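You operate a simulated robot arm through the tools that you are given. There is no shell and no other tool. Be economical: measure what you need, move in short steps, check, and stop when the job is done.

You are at the controls of a simulated robot arm. One attempt, no reset.

Task
Pack the red deck in the folding board, then fold and latch it.
Fine: last, slide it back next to the score board.

Only the result counts: the job must be done as asked and must still hold three seconds after the hand-in. Knocking over, shifting, dropping, spilling or breaking anything else fails it. Flat cloth is picked up by pressing the open fingertips on it (5 to 10 N) and closing them slowly along it; thin cloth reads only 2 to 8 mm in the jaws.

Robot
A 7-joint arm with a two-finger parallel gripper, fixed in place. Base frame: the origin is at the foot of the arm, x ahead of it, y to its left, z up; the work surface is at about z = 740. Lengths are in mm, angles in rad, forces in N, time in s.
With the tool pointing down near the work surface it reaches from about 340 to 760 mm from the base axis. Its first joint turns from -2.007 to 2.007 rad. Payload 3.91 kg.
The tool frame sits at the grasp point between the pads (the TCP): z along the fingers, y along the line on which they close. The tips reach 30 mm beyond it. The gripper opens to 110 mm. The fingers are 20 mm wide and 10 mm thick; the gripper's body (48 by 112 mm) begins 55 mm behind the TCP.
Orientation is told as [roll, pitch, yaw] about the base's x, y, z axes, in that order, counted from this pose: with the fingers straight down and closing along the base's y, the tool's x points along the base's -x, its y along +y and its z along -z.

Tools
- The arm moves only by the tool move_arm. Its argument "steps" is a list of rows, each a list of 7 numbers: the shift along the tool's x, y, z in units of 30 mm (1.0 is 30 mm), then the turn, a rotation vector about the tool's x, y, z in units of 4 degrees (1.0 is 4 degrees), then the closure, from 0 (fully open) to 1 (shut). In form: [[tx, ty, tz, wx, wy, wz, hand], ...]. A call has 1 to 20 rows; each row shifts and turns the commanded pose from where the row before left it, along the tool's axes as they then stand. A call with a number of a shift or a turn outside -1 to 1 is refused whole. Rows are played at 5 a second. More than 50 mm and 0.15 rad between two rows, or a gripper value outside its range, and nothing of the call is played. Where a pose cannot be reached the arm comes as near as it can. A force on the tool above 90 N (or 10 N above the force at the start of the call, whichever is more), or a blocked arm, ends the call early, and 0.2 s more pass. The fingers move at their own pace (about 108 mm/s each) and stop on an object; they squeeze with about 24 N. The grip force told is the motor's: it shows also when the fingers shut on nothing. Time passes only in rows, and 0.2 s behind the last, so rows that do not move let the fingers close. It gives the time, the measured TCP pose, the force on the tool (base axes), the opening and the grip force at its end, in the units of the frame above (readings bear some noise), with the torque about the TCP (base axes, N m) and any sound that the robot's microphone picked up, and new pictures: "show" is both (left out), scene, wrist or none.
- Cameras (640 x 400 px; columns grow to the right, rows downward): "scene" is fixed at [40, 510.7, 1480.2]; the picture's right is [-0.65, -0.76, 0.00], its down [-0.44, 0.38, -0.81] and it looks along [0.61, -0.53, -0.58] (base axes); focal length 340 px, centre (320, 200). "wrist" rides on the gripper at [72, 17, -103] in the tool frame; the picture's right is [-0.23, 0.97, 0.00], its down [-0.76, -0.18, -0.62] and it looks along [-0.61, -0.14, 0.78] (tool axes); focal length 222 px, centre (320, 200). There is no depth. A picture from a camera that has moved, and an enlarged one, comes with that camera's place and axes in the base frame and with its lens. The place of the scene camera against the robot may be out by one fixed shift of up to 25 mm in any direction.
- lift_body(by): slides the trunk up (or, below 0, down) by that many mm; the arm rides with it, the base frame stays. It gives what a move gives, with no picture.
- enlarge(camera, box): a new picture of the part [left, top, right, bottom] of that camera's present view, enlarged. It takes no simulated time.
- sign_off(): hands the job in; it is judged then, once.

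Go step by step. Nothing tells you positions but the pictures and the camera data: compare them with the known pose of the tool, close in by small moves and look again before you grip or let go. The budget is 120 turns and 200 pictures, counting those below and the enlarged ones. Unless the task says otherwise, let go and move clear before handing in, and close with one line.

The tools are called after "Call:" by a JSON object that holds its "api" and its "payload". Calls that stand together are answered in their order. move_arm: Moves the arm, as the interface text tells. Its arguments: {"type":"object","properties":{"steps":{"type":"array","items":{"type":"array","items":{"type":"number"}}},"show":{"type":"string","enum":["both","scene","wrist","none"]}},"required":["steps"]} The other tools are called the same way: lift_body (by) slides the trunk up or down; enlarge (camera, box) takes an enlarged picture of a part of a camera's view; sign_off () hands the job in.

At the start:

```text
t: 0.0
tcp_pos: [650.4, 39.8, 1142.5]
orientation: [0.0, 0.0, 0.003]
force: [0.1, 0.1, -0.1]
moment: [-0.01, -0.05, -0.03]
width: 109.9
grasp_force: 0.0
trunk travel left (down, up): [-675.0, 315.0]
```

scene: 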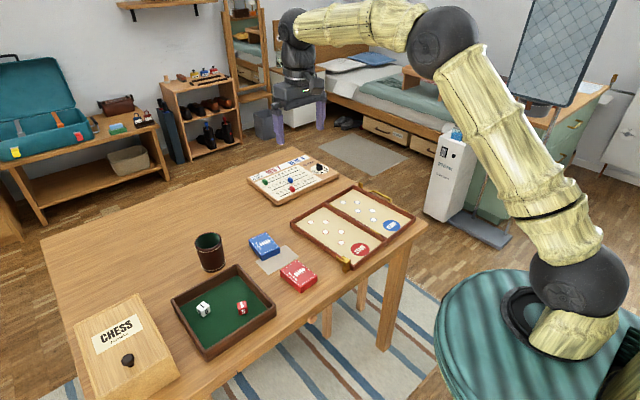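
wrist: 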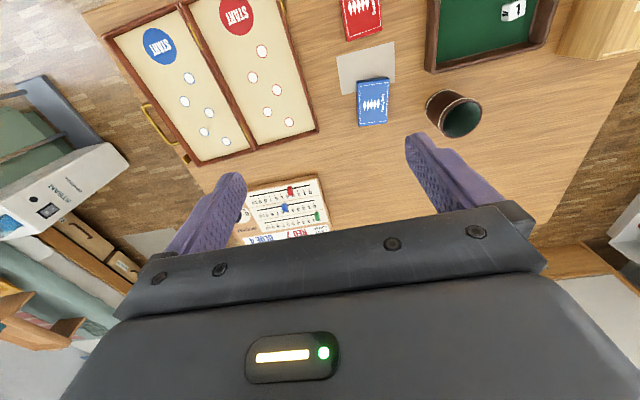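

I see an open folding board with two trays (red START and blue START), a red and a blue deck, a score board, a dice tray and a chess box. First I'll enlarge the key areas.

Call:
{"api": "enlarge", "payload": {"camera": "scene", "box": [230, 140, 430, 300]}}

Call:
{"api": "enlarge", "payload": {"camera": "wrist", "box": [90, 0, 410, 200]}}

```text
2.50 times, centred on (330, 220) of scene
camera zoom: at [40.0, 510.7, 1480.2], right [-0.65, -0.76, 0.0], down [-0.44, 0.38, -0.81], along [0.61, -0.53, -0.58], focal length 849 px, centre (295, 150)
```

zoom: 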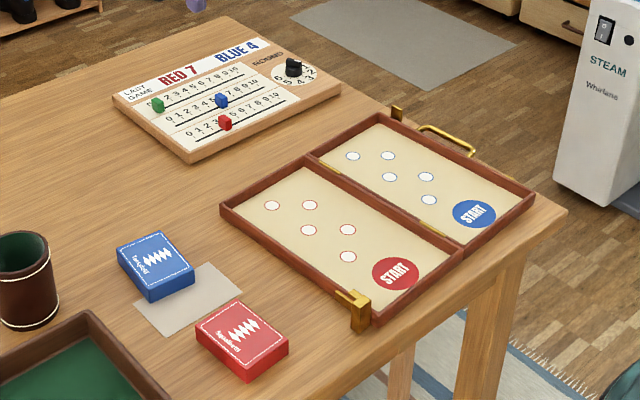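

```text
2.00 times, centred on (250, 100) of wrist
camera zoom: at [578.6, 57.0, 1245.7], right [0.23, 0.97, 0.0], down [0.76, -0.18, 0.62], along [0.61, -0.14, -0.78], focal length 444 px, centre (460, 400)
```

zoom: 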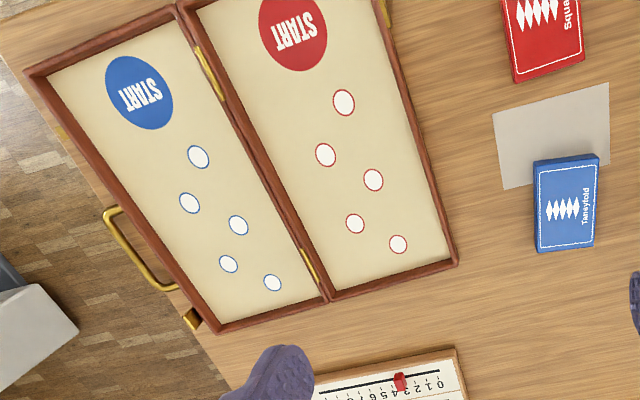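

Next I'll move the wrist camera over the board to measure the latches and the rims.

Call:
{"api": "move_arm", "payload": {"steps": [[0.7, -1, 0.9, 0, 0, 0, 0], [0.7, -1, 0.9, 0, 0, 0, 0], [0.7, -1, 0.9, 0, 0, 0, 0], [0.7, -1, 0.9, 0, 0, 0, 0], [0.7, -1, 0.9, 0, 0, 0, 0], [0.7, -1, 0.9, 0, 0, 0, 0], [0, 0, 0, 0, 0, 0, 0]], "show": "both"}}

```text
t: 1.6
tcp_pos: [521.3, -143.7, 978.6]
orientation: [0.001, 0.001, 0.0]
force: [-0.6, 0.1, 1.0]
moment: [-0.01, -0.05, -0.02]
width: 110.1
grasp_force: 0.1
trunk travel left (down, up): [-675.0, 315.0]
camera wrist: at [450.4, -125.7, 1082.4], right [0.23, 0.97, 0.0], down [0.76, -0.18, 0.62], along [0.61, -0.14, -0.78], focal length 222 px, centre (320, 200)
```

scene: 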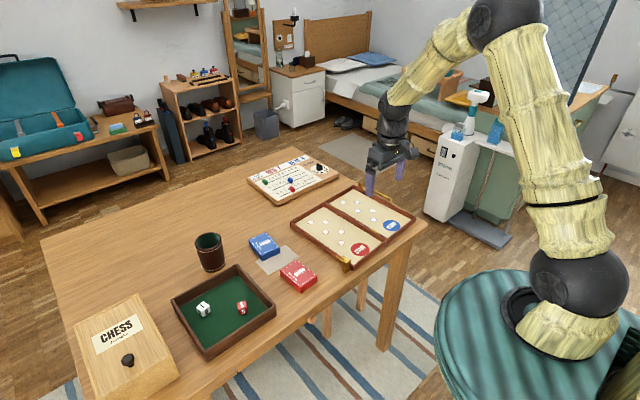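
wrist: 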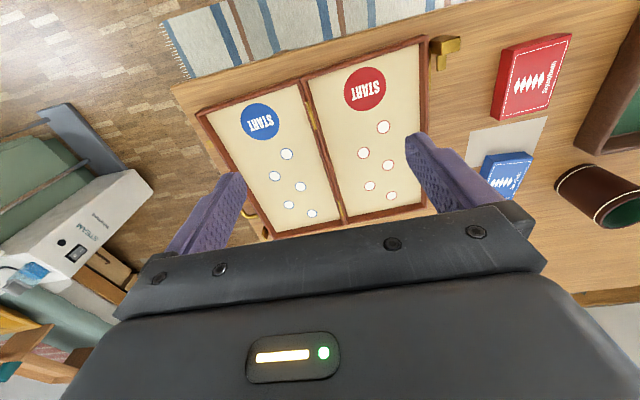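

Call:
{"api": "enlarge", "payload": {"camera": "wrist", "box": [360, 10, 600, 160]}}

Call:
{"api": "enlarge", "payload": {"camera": "wrist", "box": [180, 60, 440, 250]}}

Call:
{"api": "enlarge", "payload": {"camera": "scene", "box": [330, 180, 430, 280]}}

```text
2.67 times, centred on (480, 85) of wrist
camera zoom: at [450.4, -125.7, 1082.4], right [0.23, 0.97, 0.0], down [0.76, -0.18, 0.62], along [0.61, -0.14, -0.78], focal length 592 px, centre (-107, 507)
```

zoom: 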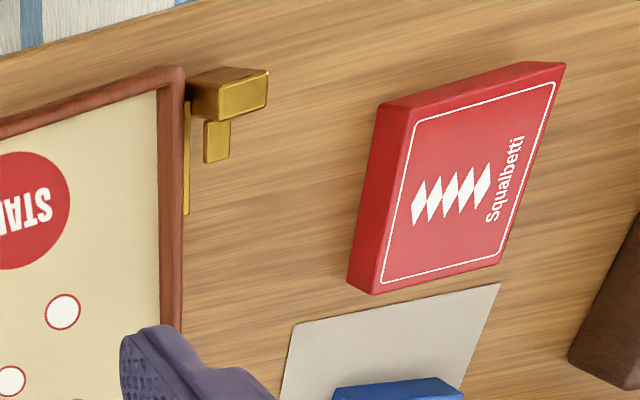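

```text
2.11 times, centred on (310, 155) of wrist
camera zoom: at [450.4, -125.7, 1082.4], right [0.23, 0.97, 0.0], down [0.76, -0.18, 0.62], along [0.61, -0.14, -0.78], focal length 468 px, centre (341, 295)
```

zoom: 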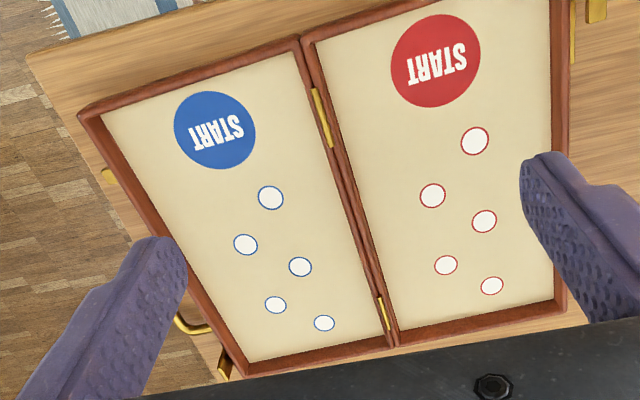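

```text
4.00 times, centred on (380, 230) of scene
camera zoom: at [40.0, 510.7, 1480.2], right [-0.65, -0.76, 0.0], down [-0.44, 0.38, -0.81], along [0.61, -0.53, -0.58], focal length 1358 px, centre (80, 80)
```

zoom: 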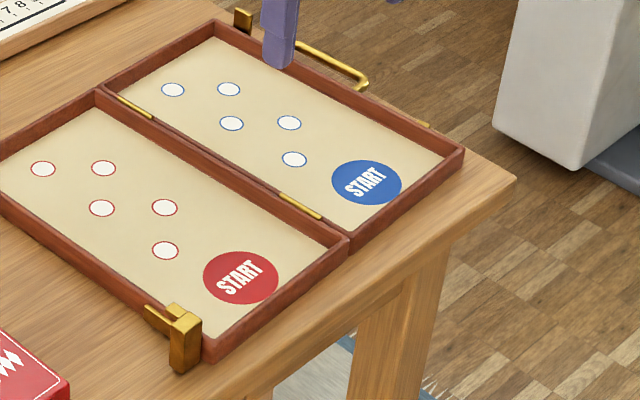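

The clasp sits beside the red half, near the near end. I'll go closer to see it, and the deck with it.

Call:
{"api": "move_arm", "payload": {"steps": [[0, 0.975, 0.454, 0, 0, 0, 0], [0, 0.975, 0.454, 0, 0, 0, 0], [0, 0.975, 0.454, 0, 0, 0, 0], [0, 0.975, 0.454, 0, 0, 0, 0], [0, 0.975, 0.454, 0, 0, 0, 0], [0, 0.975, 0.454, 0, 0, 0, 0], [0, 0.975, 0.454, 0, 0, 0, 0], [0, 0.975, 0.454, 0, 0, 0, 0], [0, 0, 0, 0, 0, 0, 0]], "show": "wrist"}}

Call:
{"api": "enlarge", "payload": {"camera": "wrist", "box": [190, 60, 310, 180]}}

```text
t: 3.6
tcp_pos: [527.6, 91.4, 871.1]
orientation: [-0.001, 0.0, 0.002]
force: [0.9, 0.0, -0.1]
moment: [-0.04, 0.0, -0.04]
width: 110.1
grasp_force: 0.0
trunk travel left (down, up): [-675.0, 315.0]
camera wrist: at [454.3, 108.1, 974.9], right [0.23, 0.97, 0.0], down [0.76, -0.18, 0.62], along [0.61, -0.14, -0.78], focal length 222 px, centre (320, 200)
```

wrist: 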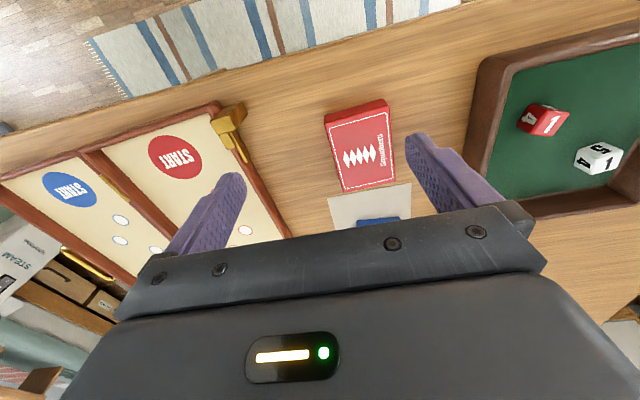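

```text
3.33 times, centred on (250, 120) of wrist
camera zoom: at [454.3, 108.1, 974.9], right [0.23, 0.97, 0.0], down [0.76, -0.18, 0.62], along [0.61, -0.14, -0.78], focal length 740 px, centre (553, 467)
```

zoom: 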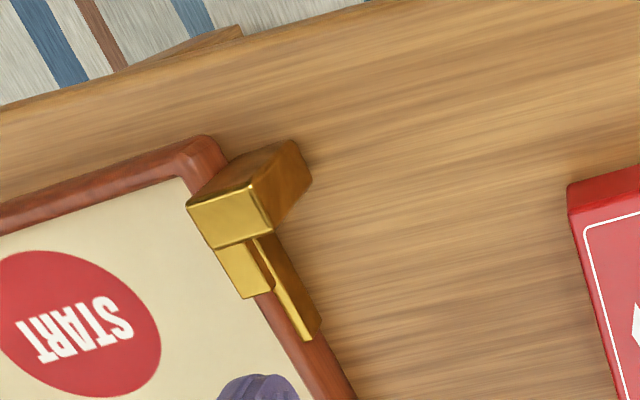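

Call:
{"api": "enlarge", "payload": {"camera": "wrist", "box": [300, 80, 460, 220]}}

```text
2.86 times, centred on (380, 150) of wrist
camera zoom: at [454.3, 108.1, 974.9], right [0.23, 0.97, 0.0], down [0.76, -0.18, 0.62], along [0.61, -0.14, -0.78], focal length 635 px, centre (149, 343)
```

zoom: 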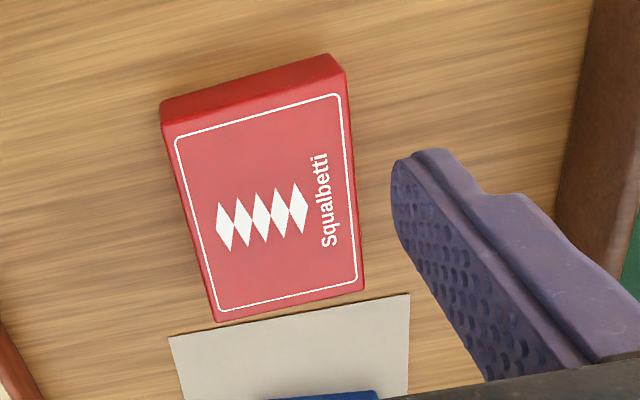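

The deck is about 60 x 86 x 22 mm, centred near (572, 128) with a yaw of about 3°. I'll move above it and descend partway.

Call:
{"api": "move_arm", "payload": {"steps": [[-0.74, 0.6, 0, 0, 0, 0, 0], [-0.74, 0.6, 0, 0, 0, 0, 0], [0, 0, 0.6, 0, 0, -0.7, 0], [0, 0, 0.8, 0, 0, 0, 0], [0, 0, 0, 0, 0, 0, 0]], "show": "both"}}

```text
t: 4.8
tcp_pos: [570.9, 130.7, 829.7]
orientation: [0.001, -0.001, 0.051]
force: [-0.5, 0.3, 0.9]
moment: [-0.01, -0.02, -0.04]
width: 110.0
grasp_force: 0.0
trunk travel left (down, up): [-675.0, 315.0]
camera wrist: at [497.6, 143.1, 933.9], right [0.18, 0.98, 0.0], down [0.77, -0.14, 0.62], along [0.61, -0.11, -0.78], focal length 222 px, centre (320, 200)
```

scene: 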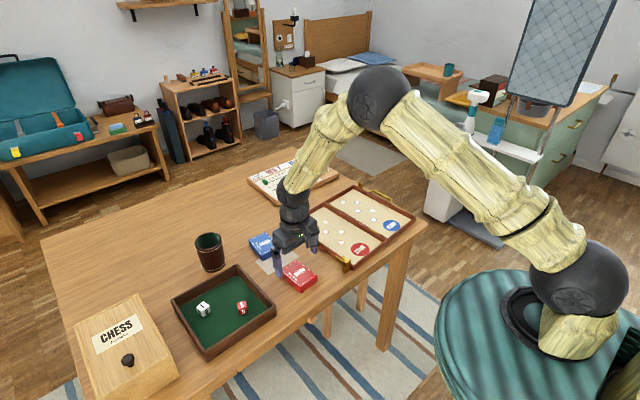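
wrist: 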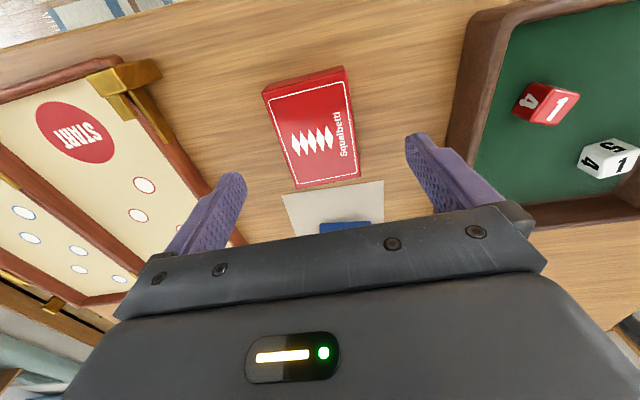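

Call:
{"api": "move_arm", "payload": {"steps": [[0, -0.1, 0.6, 0, 0, 0, 0], [0, 0, 0.6, 0, 0, 0, 0], [0, 0, 0.65, 0, 0, 0, 0], [0, 0, 0, 0, 0, 0, 0.25], [0, 0, 0, 0, 0, 0, 0.4], [0, 0, 0, 0, 0, 0, 0.6], [0, 0, 0, 0, 0, 0, 0.6]], "show": "wrist"}}

```text
t: 6.4
tcp_pos: [569.8, 126.9, 773.1]
orientation: [0.0, -0.001, 0.05]
force: [-1.6, 0.5, -0.3]
moment: [0.01, -0.02, -0.01]
width: 61.4
grasp_force: 23.5
trunk travel left (down, up): [-675.0, 315.0]
camera wrist: at [496.9, 139.8, 877.1], right [0.18, 0.98, 0.0], down [0.77, -0.14, 0.62], along [0.61, -0.11, -0.78], focal length 222 px, centre (320, 200)
```

wrist: 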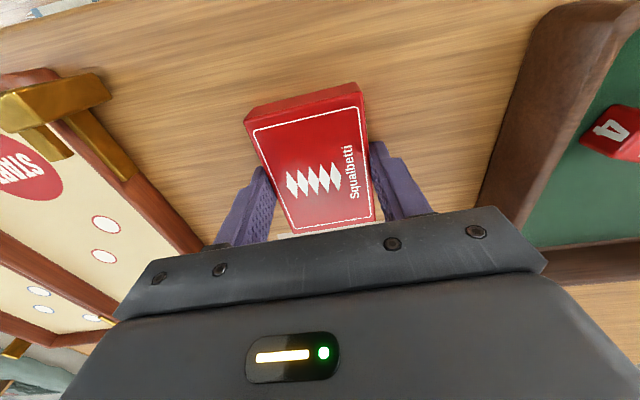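

Gripped at 61 mm. I'll lift it and carry it over the red half.

Call:
{"api": "move_arm", "payload": {"steps": [[0, 0, -1, 0, 0, 0, 0.6], [0, 0, -1, 0, 0, 0, 0.6], [0, 0, -1, 0, 0, 0, 0.6], [-0.284, -0.992, 0, 0, 0, 0, 0.6], [-0.284, -0.992, 0, 0, 0, 0, 0.6], [-0.284, -0.992, 0, 0, 0, 0, 0.6], [-0.284, -0.992, 0, 0, 0, 0, 0.6], [-0.284, -0.992, 0, 0, 0, 0, 0.6], [-0.284, -0.992, 0, 0, 0, 0, 0.6], [-0.284, -0.992, 0, 0, 0, 0, 0.6], [0, 0, 0, 0, 0, 0, 0.6]], "show": "both"}}

Call:
{"api": "enlarge", "payload": {"camera": "wrist", "box": [60, 20, 460, 250]}}

Call:
{"api": "enlarge", "payload": {"camera": "scene", "box": [280, 160, 430, 280]}}

```text
t: 8.8
tcp_pos: [639.2, -78.3, 867.0]
orientation: [0.0, 0.0, 0.049]
force: [0.0, 1.3, 0.4]
moment: [-0.01, -0.04, -0.01]
width: 44.0
grasp_force: 0.0
trunk travel left (down, up): [-675.0, 315.0]
camera wrist: at [567.2, -65.4, 969.2], right [0.18, 0.98, 0.0], down [0.77, -0.14, 0.62], along [0.61, -0.11, -0.78], focal length 222 px, centre (320, 200)
```

scene: 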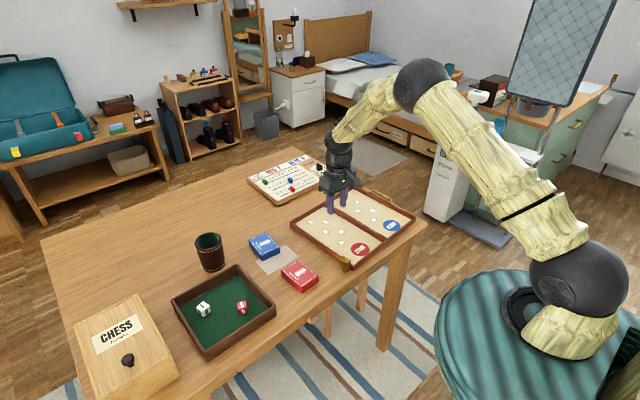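
wrist: 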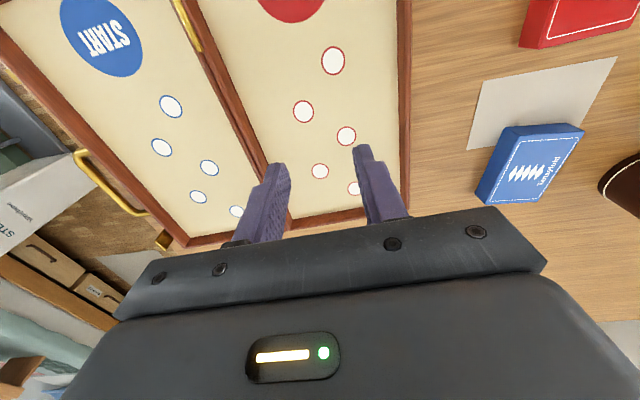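

```text
1.60 times, centred on (260, 135) of wrist
camera zoom: at [567.2, -65.4, 969.2], right [0.18, 0.98, 0.0], down [0.77, -0.14, 0.62], along [0.61, -0.11, -0.78], focal length 355 px, centre (416, 304)
```

zoom: 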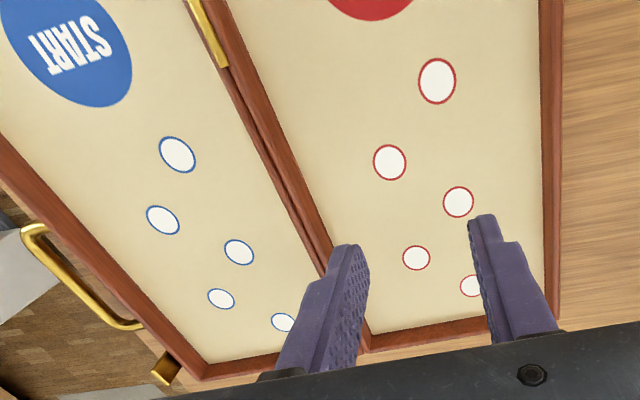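

```text
3.33 times, centred on (355, 220) of scene
camera zoom: at [40.0, 510.7, 1480.2], right [-0.65, -0.76, 0.0], down [-0.44, 0.38, -0.81], along [0.61, -0.53, -0.58], focal length 1132 px, centre (203, 133)
```

zoom: 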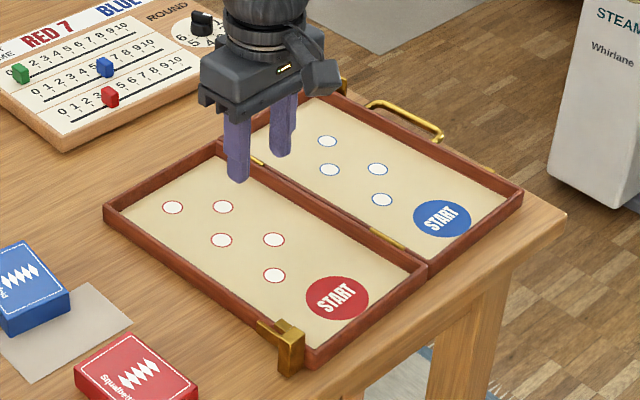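

The deck slipped out of the grip and stayed on the table. I'll go back, check where it lies and grip it fully closed.

Call:
{"api": "move_arm", "payload": {"steps": [[0.284, 0.992, 0, 0, 0, 0, 0], [0.284, 0.992, 0, 0, 0, 0, 0], [0.284, 0.992, 0, 0, 0, 0, 0], [0.284, 0.992, 0, 0, 0, 0, 0], [0.284, 0.992, 0, 0, 0, 0, 0], [0.284, 0.992, 0, 0, 0, 0, 0], [0.284, 0.992, 0, 0, 0, 0, 0], [0, 0, 0, 0, 0, 0, 0]], "show": "wrist"}}

Call:
{"api": "enlarge", "payload": {"camera": "wrist", "box": [240, 80, 400, 220]}}

```text
t: 10.6
tcp_pos: [570.8, 129.3, 863.8]
orientation: [0.0, 0.001, 0.048]
force: [-0.5, -0.2, 0.2]
moment: [0.01, 0.0, 0.0]
width: 109.9
grasp_force: 0.0
trunk travel left (down, up): [-675.0, 315.0]
camera wrist: at [497.6, 142.4, 965.1], right [0.18, 0.98, 0.0], down [0.77, -0.14, 0.62], along [0.61, -0.11, -0.78], focal length 222 px, centre (320, 200)
```

wrist: 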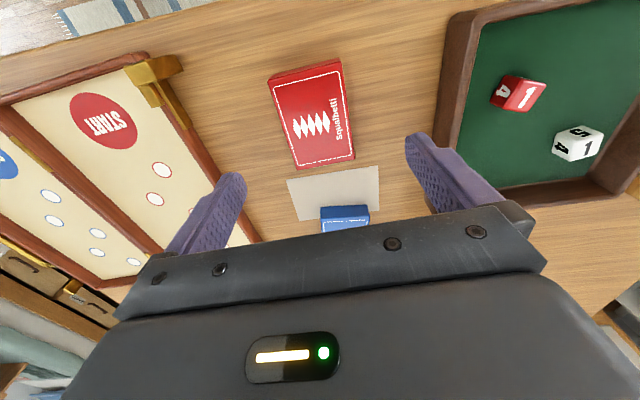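

```text
2.86 times, centred on (320, 150) of wrist
camera zoom: at [497.6, 142.4, 965.1], right [0.18, 0.98, 0.0], down [0.77, -0.14, 0.62], along [0.61, -0.11, -0.78], focal length 635 px, centre (320, 343)
```

zoom: 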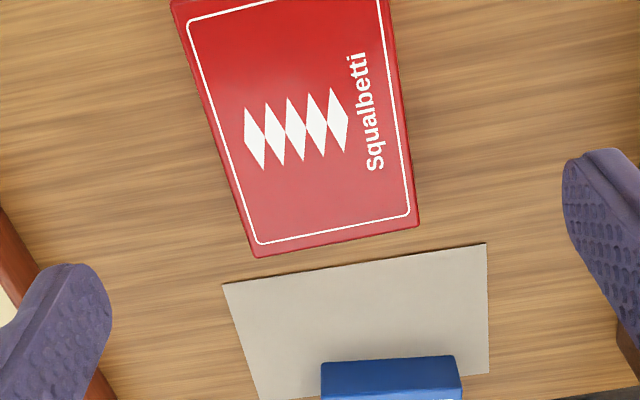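

Call:
{"api": "move_arm", "payload": {"steps": [[0.05, -0.08, 1, 0, 0, 0, 0], [0, 0, 1, 0, 0, 0, 0], [0, 0, 0.8, 0, 0, 0, 0], [0, 0, 0.28, 0, 0, 0, 0], [0, 0, 0, 0, 0, 0, 0.3], [0, 0, 0, 0, 0, 0, 1], [0, 0, 0, 0, 0, 0, 1], [0, 0, 0, 0, 0, 0, 1], [0, 0, -0.2, 0, 0, 0, 1], [0, 0, -0.2, 0, 0, 0, 1], [0, 0, -0.3, 0, 0, 0, 1], [0, 0, -0.3, 0, 0, 0, 1], [0, 0, 0, 0, 0, 0, 1]], "show": "wrist"}}

```text
t: 13.4
tcp_pos: [567.9, 123.4, 802.1]
orientation: [0.002, 0.001, 0.05]
force: [-0.4, -0.7, 0.0]
moment: [-0.01, 0.02, 0.0]
width: 61.4
grasp_force: 24.4
trunk travel left (down, up): [-675.0, 315.0]
camera wrist: at [494.9, 137.0, 906.2], right [0.18, 0.98, 0.0], down [0.77, -0.14, 0.62], along [0.61, -0.11, -0.78], focal length 222 px, centre (320, 200)
```

wrist: 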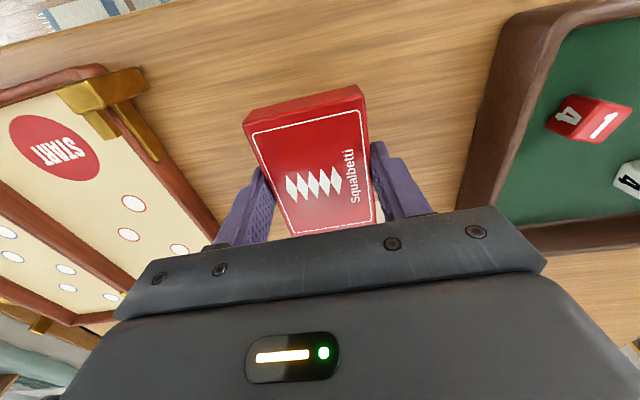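

Held this time. I'll lift it slowly and carry it across.

Call:
{"api": "move_arm", "payload": {"steps": [[0, 0, -0.4, 0, 0, 0, 1], [0, 0, -0.5, 0, 0, 0, 1], [0, 0, -0.5, 0, 0, 0, 1], [-0.161, -0.563, 0, 0, 0, 0, 1], [-0.161, -0.563, 0, 0, 0, 0, 1], [-0.161, -0.563, 0, 0, 0, 0, 1], [-0.161, -0.563, 0, 0, 0, 0, 1], [-0.161, -0.563, 0, 0, 0, 0, 1], [-0.161, -0.563, 0, 0, 0, 0, 1], [-0.161, -0.563, 0, 0, 0, 0, 1], [-0.161, -0.563, 0, 0, 0, 0, 1], [-0.161, -0.563, 0, 0, 0, 0, 1], [-0.161, -0.563, 0, 0, 0, 0, 1], [-0.161, -0.563, 0, 0, 0, 0, 1], [-0.161, -0.563, 0, 0, 0, 0, 1], [0, 0, 0, 0, 0, 0, 1]], "show": "both"}}

```text
t: 16.8
tcp_pos: [638.1, -75.3, 843.1]
orientation: [0.001, 0.001, 0.05]
force: [-0.3, -0.1, -1.1]
moment: [0.0, 0.02, 0.01]
width: 61.5
grasp_force: 24.2
trunk travel left (down, up): [-675.0, 315.0]
camera wrist: at [563.7, -62.2, 946.7], right [0.18, 0.98, 0.0], down [0.77, -0.14, 0.62], along [0.61, -0.11, -0.78], focal length 222 px, centre (320, 200)
```

scene: 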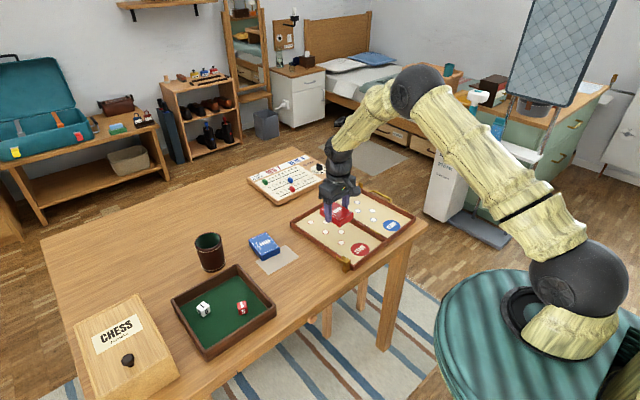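
wrist: 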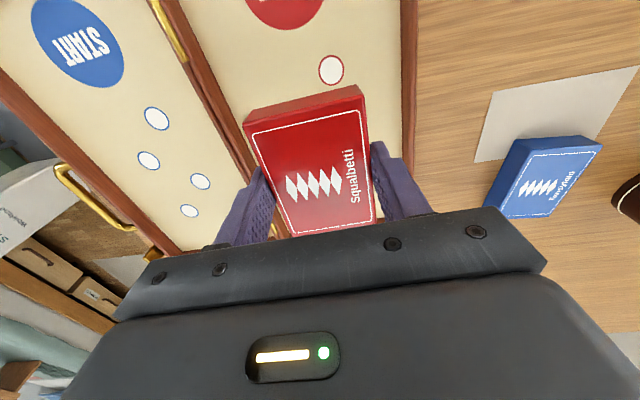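

Call:
{"api": "move_arm", "payload": {"steps": [[0, 0, 0.5, 0, 0, 0, 1], [0, 0, 0.5, 0, 0, 0, 1], [0, 0, 0.5, 0, 0, 0, 1], [0, 0, 0.3, 0, 0, 0, 1], [0, 0, 0.2, 0, 0, 0, 1], [0, 0, 0, 0, 0, 0, 1]], "show": "wrist"}}

```text
t: 18.2
tcp_pos: [636.8, -74.4, 785.6]
orientation: [0.001, 0.0, 0.051]
force: [0.0, -1.0, -1.4]
moment: [0.0, 0.01, -0.01]
width: 61.1
grasp_force: 24.0
trunk travel left (down, up): [-675.0, 315.0]
camera wrist: at [563.2, -62.7, 888.0], right [0.18, 0.98, 0.0], down [0.77, -0.14, 0.62], along [0.61, -0.11, -0.78], focal length 222 px, centre (320, 200)
```

wrist: 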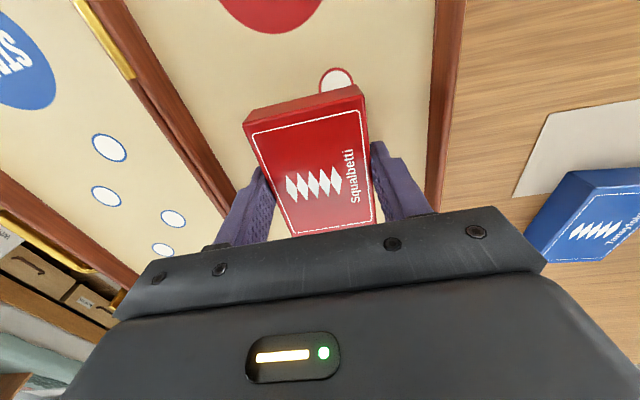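

Call:
{"api": "move_arm", "payload": {"steps": [[0, 0, 0.1, 0, 0, 0, 1], [0, 0, 0.1, 0, 0, 0, 1], [0, 0, 0, 0, 0, 0, 1]], "show": "none"}}

Call:
{"api": "move_arm", "payload": {"steps": [[0, 0, 0.07, 0, 0, 0, 1], [0, 0, 0.07, 0, 0, 0, 1], [0, 0, 0, 0, 0, 0, 1]], "show": "none"}}

```text
t: 19.0
tcp_pos: [636.4, -76.2, 779.1]
orientation: [0.001, -0.001, 0.051]
force: [0.2, 0.1, -1.5]
moment: [0.0, 0.05, 0.01]
width: 61.2
grasp_force: 24.0
trunk travel left (down, up): [-675.0, 315.0]
```

```text
t: 19.8
tcp_pos: [636.2, -74.7, 774.1]
orientation: [0.001, -0.001, 0.049]
force: [3.4, -0.8, 8.6]
moment: [-0.01, 0.28, 0.1]
width: 61.3
grasp_force: 24.0
trunk travel left (down, up): [-675.0, 315.0]
```

Contact with the tray floor. I'll release gently and rise.

Call:
{"api": "move_arm", "payload": {"steps": [[0, 0, 0, 0, 0, 0, 0.35], [0, 0, 0, 0, 0, 0, 0.25], [0, 0, 0, 0, 0, 0, 0.25], [0, 0, -0.5, 0, 0, 0, 0.25], [0, 0, -1, 0, 0, 0, 0.25], [0, 0, -1, 0, 0, 0, 0.25], [0, 0, -1, 0, 0, 0, 0.25], [0, 0, 0, 0, 0, 0, 0.25]], "show": "both"}}

Call:
{"api": "enlarge", "payload": {"camera": "scene", "box": [280, 160, 430, 280]}}

```text
t: 21.6
tcp_pos: [632.8, -75.2, 876.9]
orientation: [-0.001, 0.0, 0.051]
force: [0.1, -0.2, -0.1]
moment: [0.02, 0.01, 0.0]
width: 82.6
grasp_force: 0.1
trunk travel left (down, up): [-675.0, 315.0]
camera wrist: at [559.5, -62.0, 980.5], right [0.18, 0.98, 0.0], down [0.77, -0.14, 0.62], along [0.61, -0.11, -0.78], focal length 222 px, centre (320, 200)
```

scene: 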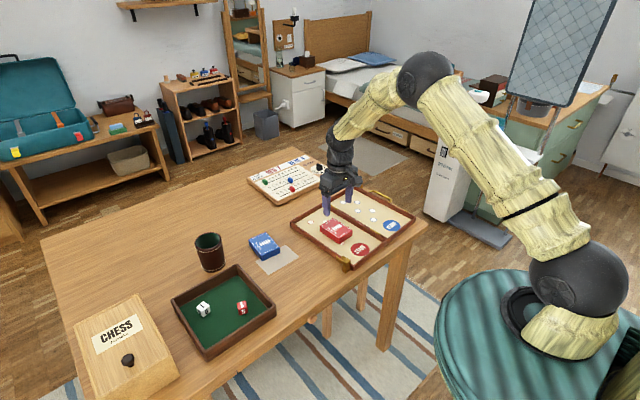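
wrist: 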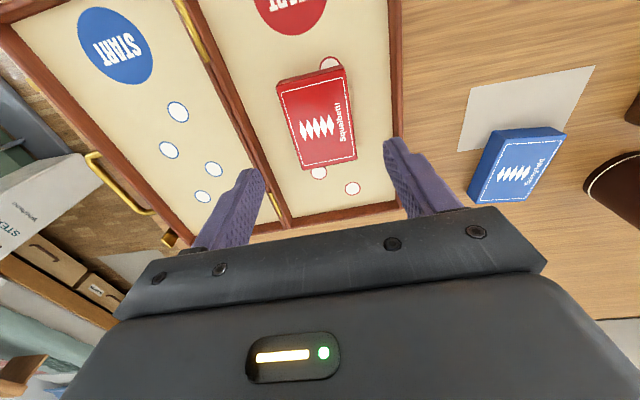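

```text
3.33 times, centred on (355, 220) of scene
camera zoom: at [40.0, 510.7, 1480.2], right [-0.65, -0.76, 0.0], down [-0.44, 0.38, -0.81], along [0.61, -0.53, -0.58], focal length 1132 px, centre (203, 133)
```

zoom: 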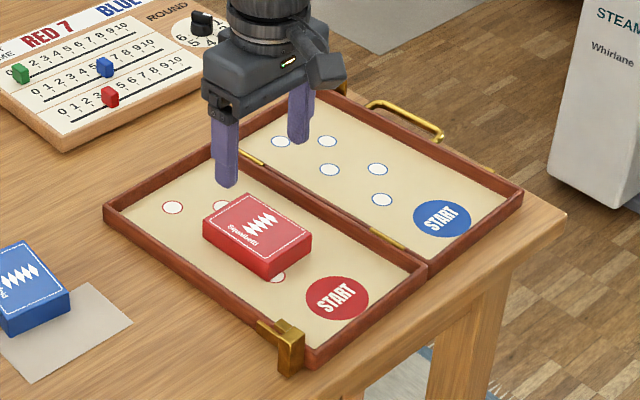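

The deck is in the red half. Next I'll inspect the handle and the far clasp on the blue half.

Call:
{"api": "move_arm", "payload": {"steps": [[0.184, -0.93, -0.1, 0, 0, 0, 0], [0.184, -0.93, -0.1, 0, 0, 0, 0], [0.184, -0.93, -0.1, 0, 0, 0, 0], [0.184, -0.93, -0.1, 0, 0, 0, 0], [0.184, -0.93, -0.1, 0, 0, 0, 0], [0.184, -0.93, -0.1, 0, 0, 0, 0], [0.184, -0.93, -0.1, 0, 0, 0, 0], [0.184, -0.93, -0.1, 0, 0, 0, 0], [0, 0, 0, 0, 0, 0, 0]], "show": "wrist"}}

Call:
{"api": "enlarge", "payload": {"camera": "wrist", "box": [200, 40, 440, 220]}}

Call:
{"api": "enlarge", "payload": {"camera": "scene", "box": [340, 170, 420, 235]}}

```text
t: 23.6
tcp_pos: [601.9, -300.8, 903.7]
orientation: [-0.001, 0.001, 0.052]
force: [-0.3, -1.3, -0.8]
moment: [0.01, -0.02, 0.0]
width: 109.8
grasp_force: 0.2
trunk travel left (down, up): [-675.0, 315.0]
camera wrist: at [529.3, -286.3, 1007.5], right [0.18, 0.98, 0.0], down [0.77, -0.14, 0.62], along [0.61, -0.11, -0.78], focal length 222 px, centre (320, 200)
```

wrist: 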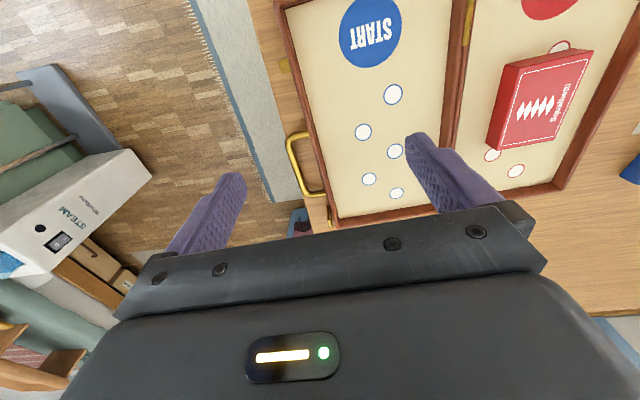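

```text
2.22 times, centred on (320, 130) of wrist
camera zoom: at [529.3, -286.3, 1007.5], right [0.18, 0.98, 0.0], down [0.77, -0.14, 0.62], along [0.61, -0.11, -0.78], focal length 494 px, centre (320, 356)
```

zoom: 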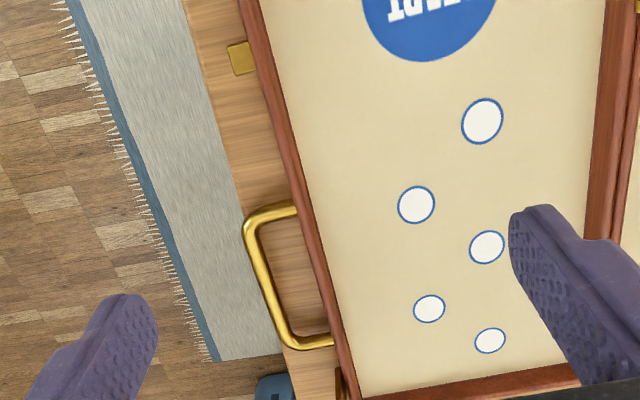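

```text
6.15 times, centred on (380, 202) of scene
camera zoom: at [40.0, 510.7, 1480.2], right [-0.65, -0.76, 0.0], down [-0.44, 0.38, -0.81], along [0.61, -0.53, -0.58], focal length 2090 px, centre (-49, 185)
```

zoom: 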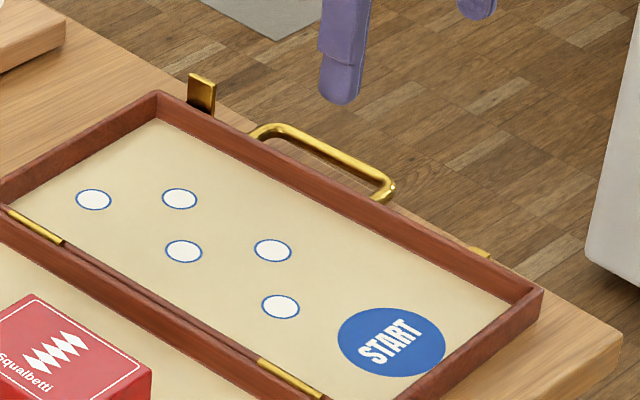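

The handle bar is at about y=-342, z=751, x from 634 to 717, right over the table edge. I'll move above its middle with the fingers partly closed.

Call:
{"api": "move_arm", "payload": {"steps": [[-0.68, -0.48, 0.6, 0, 0, 0, 0.76], [-0.68, -0.48, 0.6, 0, 0, 0, 0.76], [-0.68, -0.48, 0.6, 0, 0, 0, 0.76], [0, 0, 0.3, 0, 0, 0, 0.76], [0, 0, 0, 0, 0, 0, 0.76]], "show": "both"}}

Call:
{"api": "enlarge", "payload": {"camera": "wrist", "box": [220, 60, 420, 220]}}

Call:
{"api": "enlarge", "payload": {"camera": "scene", "box": [340, 150, 420, 215]}}

```text
t: 24.8
tcp_pos: [665.2, -339.5, 841.5]
orientation: [0.001, 0.0, 0.052]
force: [-0.3, -0.1, -0.3]
moment: [0.05, -0.03, 0.01]
width: 26.5
grasp_force: 0.0
trunk travel left (down, up): [-675.0, 315.0]
camera wrist: at [593.2, -326.5, 943.5], right [0.18, 0.98, 0.0], down [0.77, -0.14, 0.62], along [0.61, -0.11, -0.78], focal length 222 px, centre (320, 200)
```

scene: 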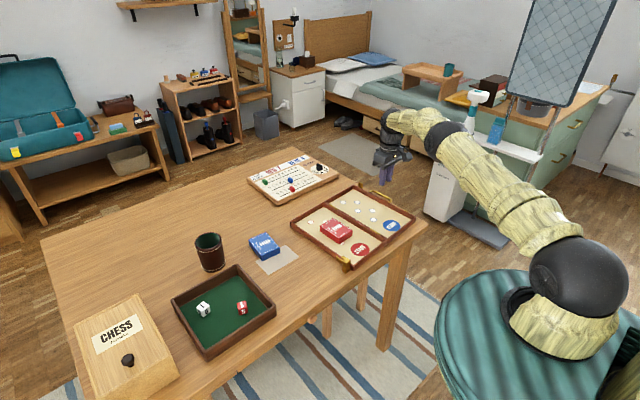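
wrist: 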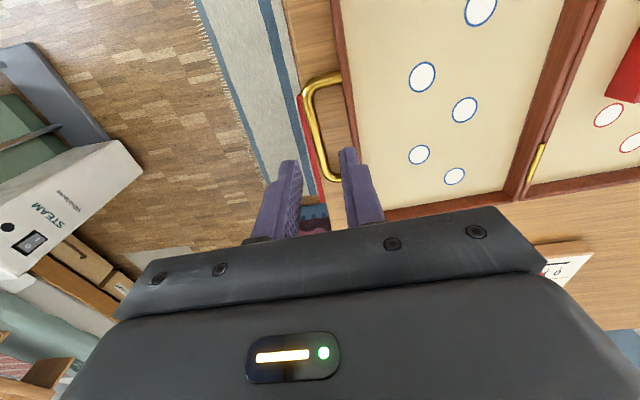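

```text
2.50 times, centred on (320, 140) of wrist
camera zoom: at [593.2, -326.5, 943.5], right [0.18, 0.98, 0.0], down [0.77, -0.14, 0.62], along [0.61, -0.11, -0.78], focal length 555 px, centre (320, 350)
```

zoom: 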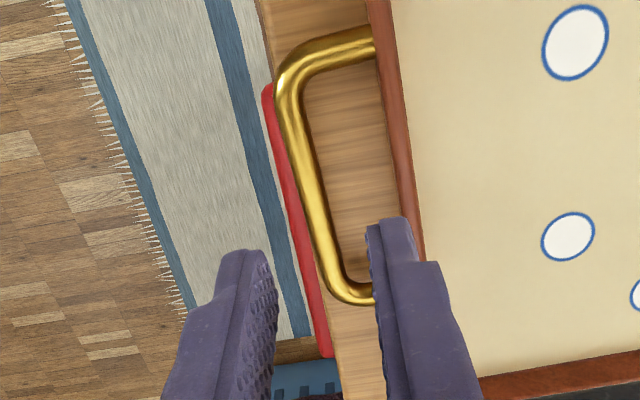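

```text
6.15 times, centred on (380, 182) of scene
camera zoom: at [40.0, 510.7, 1480.2], right [-0.65, -0.76, 0.0], down [-0.44, 0.38, -0.81], along [0.61, -0.53, -0.58], focal length 2090 px, centre (-49, 308)
```

zoom: 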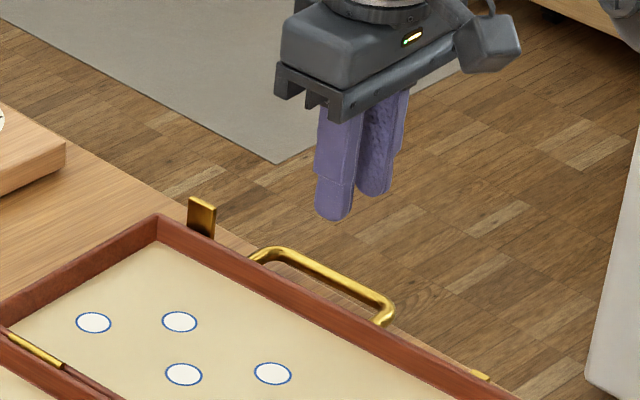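

Call:
{"api": "move_arm", "payload": {"steps": [[0, -0.13, 0.7, 0, 0, 0, 0.76], [0, 0, 0.7, 0, 0, 0, 0.76], [0, 0, 0.5, 0, 0, 0, 0.76], [0, 0, 0.35, 0, 0, 0, 0.76], [0, 0, 0, 0, 0, 0, 0.76]], "show": "both"}}

Call:
{"api": "enlarge", "payload": {"camera": "wrist", "box": [240, 60, 420, 220]}}

Call:
{"api": "enlarge", "payload": {"camera": "scene", "box": [340, 150, 420, 215]}}

```text
t: 26.0
tcp_pos: [663.5, -345.7, 773.1]
orientation: [0.001, -0.002, 0.05]
force: [0.1, 0.2, -0.2]
moment: [0.01, -0.04, 0.0]
width: 26.4
grasp_force: 0.1
out of reach, approached as far as the arm can: row 3
trunk travel left (down, up): [-675.0, 315.0]
camera wrist: at [590.8, -331.3, 876.6], right [0.18, 0.98, 0.0], down [0.77, -0.14, 0.62], along [0.61, -0.11, -0.78], focal length 222 px, centre (320, 200)
```

scene: 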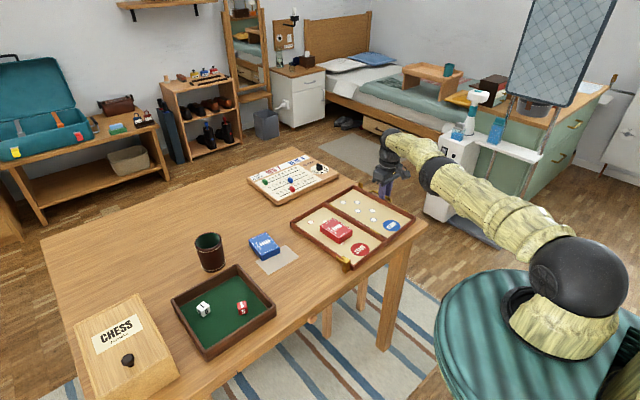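
wrist: 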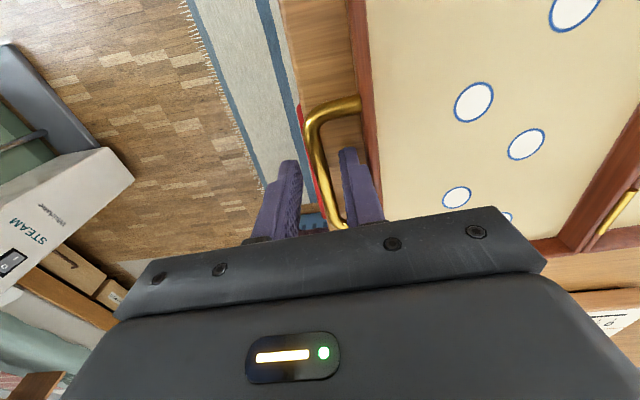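

```text
2.50 times, centred on (330, 140) of wrist
camera zoom: at [590.8, -331.3, 876.6], right [0.18, 0.98, 0.0], down [0.77, -0.14, 0.62], along [0.61, -0.11, -0.78], focal length 555 px, centre (295, 350)
```

zoom: 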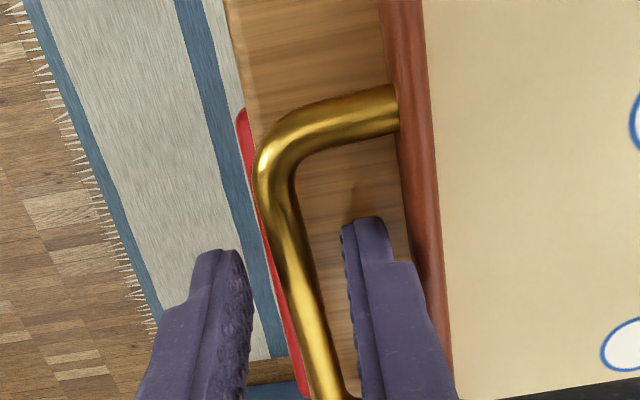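

```text
6.15 times, centred on (380, 182) of scene
camera zoom: at [40.0, 510.7, 1480.2], right [-0.65, -0.76, 0.0], down [-0.44, 0.38, -0.81], along [0.61, -0.53, -0.58], focal length 2090 px, centre (-49, 308)
```

zoom: 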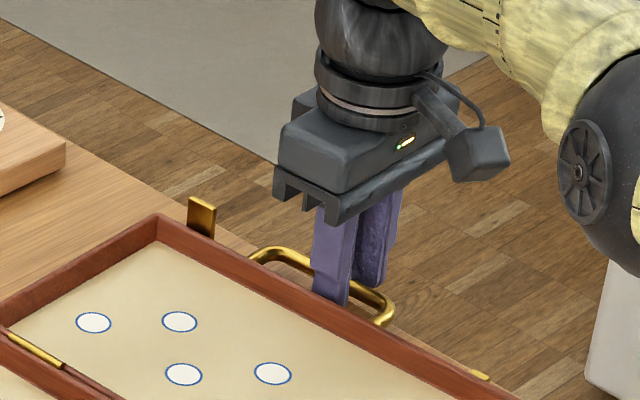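

The fingers straddle the handle bar. I'll close and begin the fold along an arc about the hinge, checking at about 20°.

Call:
{"api": "move_arm", "payload": {"steps": [[0, 0, 0, 0, 0, 0, 1], [0, 0, 0, 0, 0, 0, 1], [0, 0, 0, 0, 0, 0, 1], [0.0, 0.007, -0.4, 0, 0, 0, 1], [0, 0.007, -0.69, 0, 0, 0, 1], [0, 0.102, -0.537, 0, 0, 0, 1], [0, 0.102, -0.537, 0, 0, 0, 1], [0, 0, 0, 0, 0, 0, 1]], "show": "both"}}

Call:
{"api": "enlarge", "payload": {"camera": "scene", "box": [280, 150, 430, 280]}}

```text
t: 27.8
tcp_pos: [671.7, -340.6, 836.4]
orientation: [0.002, 0.001, 0.051]
force: [-3.5, 1.2, 0.5]
moment: [0.04, 0.13, 0.51]
width: 9.8
grasp_force: 24.2
out of reach, approached as far as the arm can: row 6, 7
trunk travel left (down, up): [-675.0, 315.0]
camera wrist: at [598.1, -326.9, 939.7], right [0.18, 0.98, 0.0], down [0.77, -0.14, 0.62], along [0.61, -0.11, -0.78], focal length 222 px, centre (320, 200)
```

scene: 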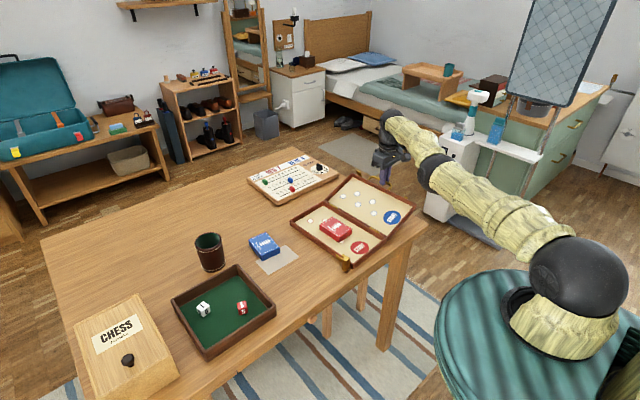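
wrist: 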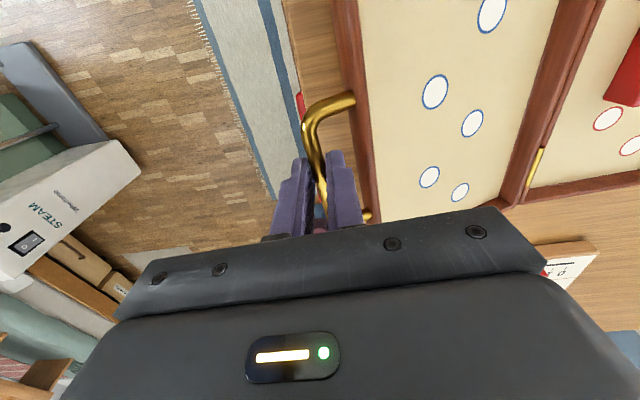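

```text
3.08 times, centred on (355, 215) of scene
camera zoom: at [40.0, 510.7, 1480.2], right [-0.65, -0.76, 0.0], down [-0.44, 0.38, -0.81], along [0.61, -0.53, -0.58], focal length 1045 px, centre (212, 154)
```

zoom: 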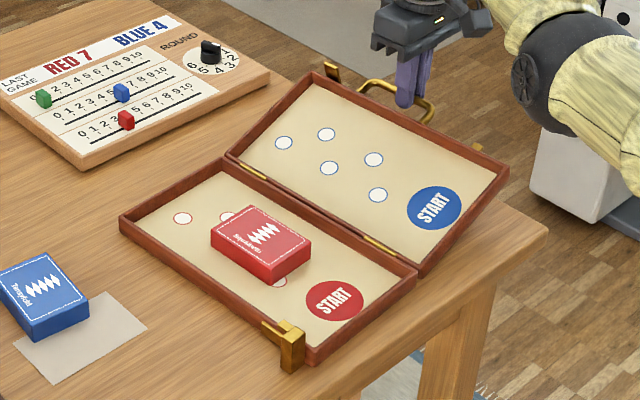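

The blue half is lifting cleanly. I'll continue the arc to about 60°.

Call:
{"api": "move_arm", "payload": {"steps": [[0, 0.195, -0.513, 0, 0, 0, 1], [0, 0.195, -0.513, 0, 0, 0, 1], [0, 0.28, -0.47, 0, 0, 0, 1], [0, 0.28, -0.47, 0, 0, 0, 1], [0, 0.357, -0.415, 0, 0, 0, 1], [0, 0.357, -0.415, 0, 0, 0, 1], [0, 0.425, -0.347, 0, 0, 0, 1], [0, 0.425, -0.347, 0, 0, 0, 1], [0, 0, 0, 0, 0, 0, 1]], "show": "both"}}

Call:
{"api": "enlarge", "payload": {"camera": "scene", "box": [280, 150, 430, 280]}}

```text
t: 29.8
tcp_pos: [700.2, -283.1, 943.4]
orientation: [0.001, 0.002, 0.051]
force: [-0.3, 0.8, -0.2]
moment: [0.05, -0.03, 0.45]
width: 9.8
grasp_force: 23.7
out of reach, approached as far as the arm can: row 1, 2, 4, 5, 6, 7, 8
trunk travel left (down, up): [-675.0, 315.0]
camera wrist: at [626.2, -269.3, 1046.3], right [0.18, 0.98, 0.0], down [0.77, -0.14, 0.62], along [0.61, -0.11, -0.78], focal length 222 px, centre (320, 200)
```

scene: 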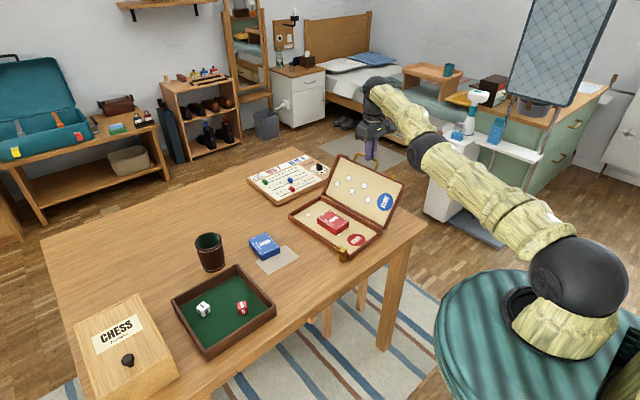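
wrist: 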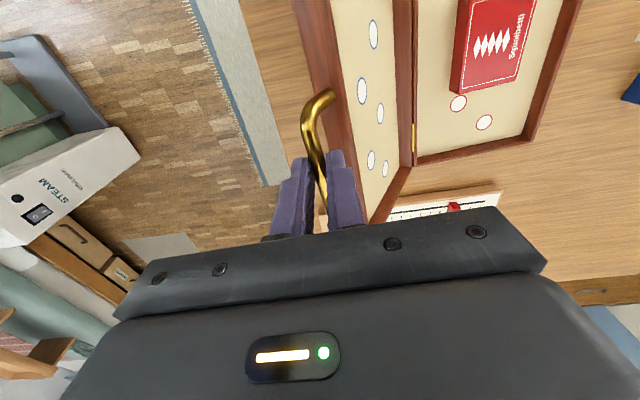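

```text
3.08 times, centred on (355, 215) of scene
camera zoom: at [40.0, 510.7, 1480.2], right [-0.65, -0.76, 0.0], down [-0.44, 0.38, -0.81], along [0.61, -0.53, -0.58], focal length 1045 px, centre (212, 154)
```

zoom: 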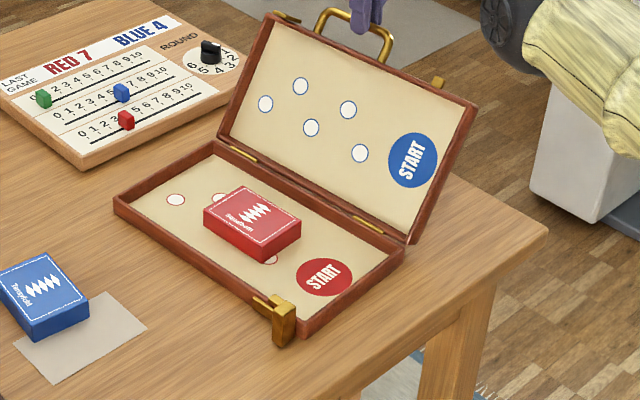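

The arm is stuck at full stretch, about 44 mm outside the commanded path, and it dragged the board slightly along +x. I'll set the command to the actual pose first and see whether it is reachable.

Call:
{"api": "move_arm", "payload": {"steps": [[-0.65, -0.35, 0, 0, 0, 0, 1], [-0.65, -0.35, 0, 0, 0, 0, 1], [0, 0, 0, 0, 0, 0, 1]], "show": "none"}}

```text
t: 30.6
tcp_pos: [699.1, -282.8, 941.8]
orientation: [-0.001, -0.001, 0.048]
force: [-3.7, -0.1, 0.4]
moment: [-0.01, 0.27, 0.5]
width: 10.1
grasp_force: 23.7
out of reach, approached as far as the arm can: row 1, 2
trunk travel left (down, up): [-675.0, 315.0]
```

Call:
{"api": "move_arm", "payload": {"steps": [[0.15, 0.08, 0, 0, 0, 0, 1], [0.15, 0.08, 0, 0, 0, 0, 1], [0, 0, 0, 0, 0, 0, 1]], "show": "none"}}

```text
t: 31.4
tcp_pos: [698.7, -283.9, 942.5]
orientation: [-0.001, 0.0, 0.051]
force: [-4.2, -0.6, -0.7]
moment: [0.01, 0.13, 0.51]
width: 10.1
grasp_force: 23.4
out of reach, approached as far as the arm can: row 1, 2
trunk travel left (down, up): [-675.0, 315.0]
```

Call:
{"api": "move_arm", "payload": {"steps": [[0, 0, 0, 0.21, -0.46, 0, 1], [0, 0, 0, 0.21, -0.46, 0, 1], [0, 0, 0, 0, 0, 0, 1]], "show": "scene"}}

```text
t: 32.2
tcp_pos: [711.5, -288.9, 942.4]
orientation: [-0.029, -0.062, 0.05]
force: [-2.5, 1.0, -0.6]
moment: [0.0, 0.32, 0.48]
width: 9.6
grasp_force: 24.3
out of reach, approached as far as the arm can: row 1, 2
trunk travel left (down, up): [-675.0, 315.0]
```

scene: 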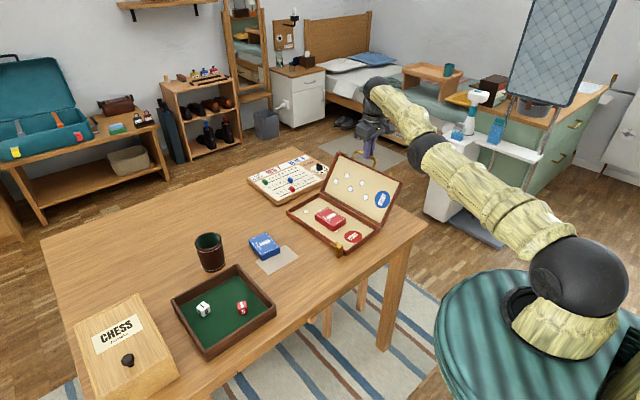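

Call:
{"api": "move_arm", "payload": {"steps": [[0.9, 0.42, 0, 0, 0, 0, 1], [0, 0, 0, 0, 0, 0, 1]], "show": "none"}}

```text
t: 32.8
tcp_pos: [712.3, -289.9, 942.1]
orientation: [-0.027, -0.064, 0.05]
force: [-2.1, 1.9, 0.1]
moment: [0.08, -0.1, 0.46]
width: 9.5
grasp_force: 24.4
out of reach, approached as far as the arm can: row 1
trunk travel left (down, up): [-675.0, 315.0]
```

Still stuck. The safe way is to undo the tilt, lower the lid back along the same path, and retry with the gripper tilted so that the arm isn't at full stretch.

Call:
{"api": "move_arm", "payload": {"steps": [[0, 0, 0, -0.21, 0.46, 0, 1], [0, 0, 0, -0.21, 0.46, 0, 1], [0.1, -0.425, 0.347, 0, 0, 0, 1], [0.1, -0.425, 0.347, 0, 0, 0, 1], [0, 0, 0, 0, 0, 0, 1]], "show": "scene"}}

```text
t: 34.0
tcp_pos: [691.1, -307.2, 920.1]
orientation: [0.001, 0.003, 0.048]
force: [-0.2, -2.1, 0.0]
moment: [-0.09, 0.24, -0.48]
width: 9.5
grasp_force: 23.5
out of reach, approached as far as the arm can: row 1, 2, 4
trunk travel left (down, up): [-675.0, 315.0]
```

scene: 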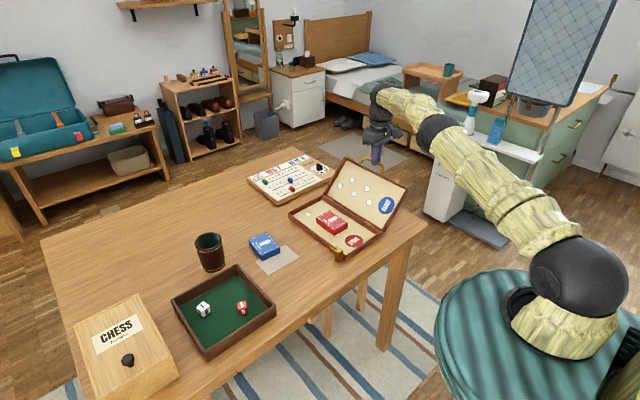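

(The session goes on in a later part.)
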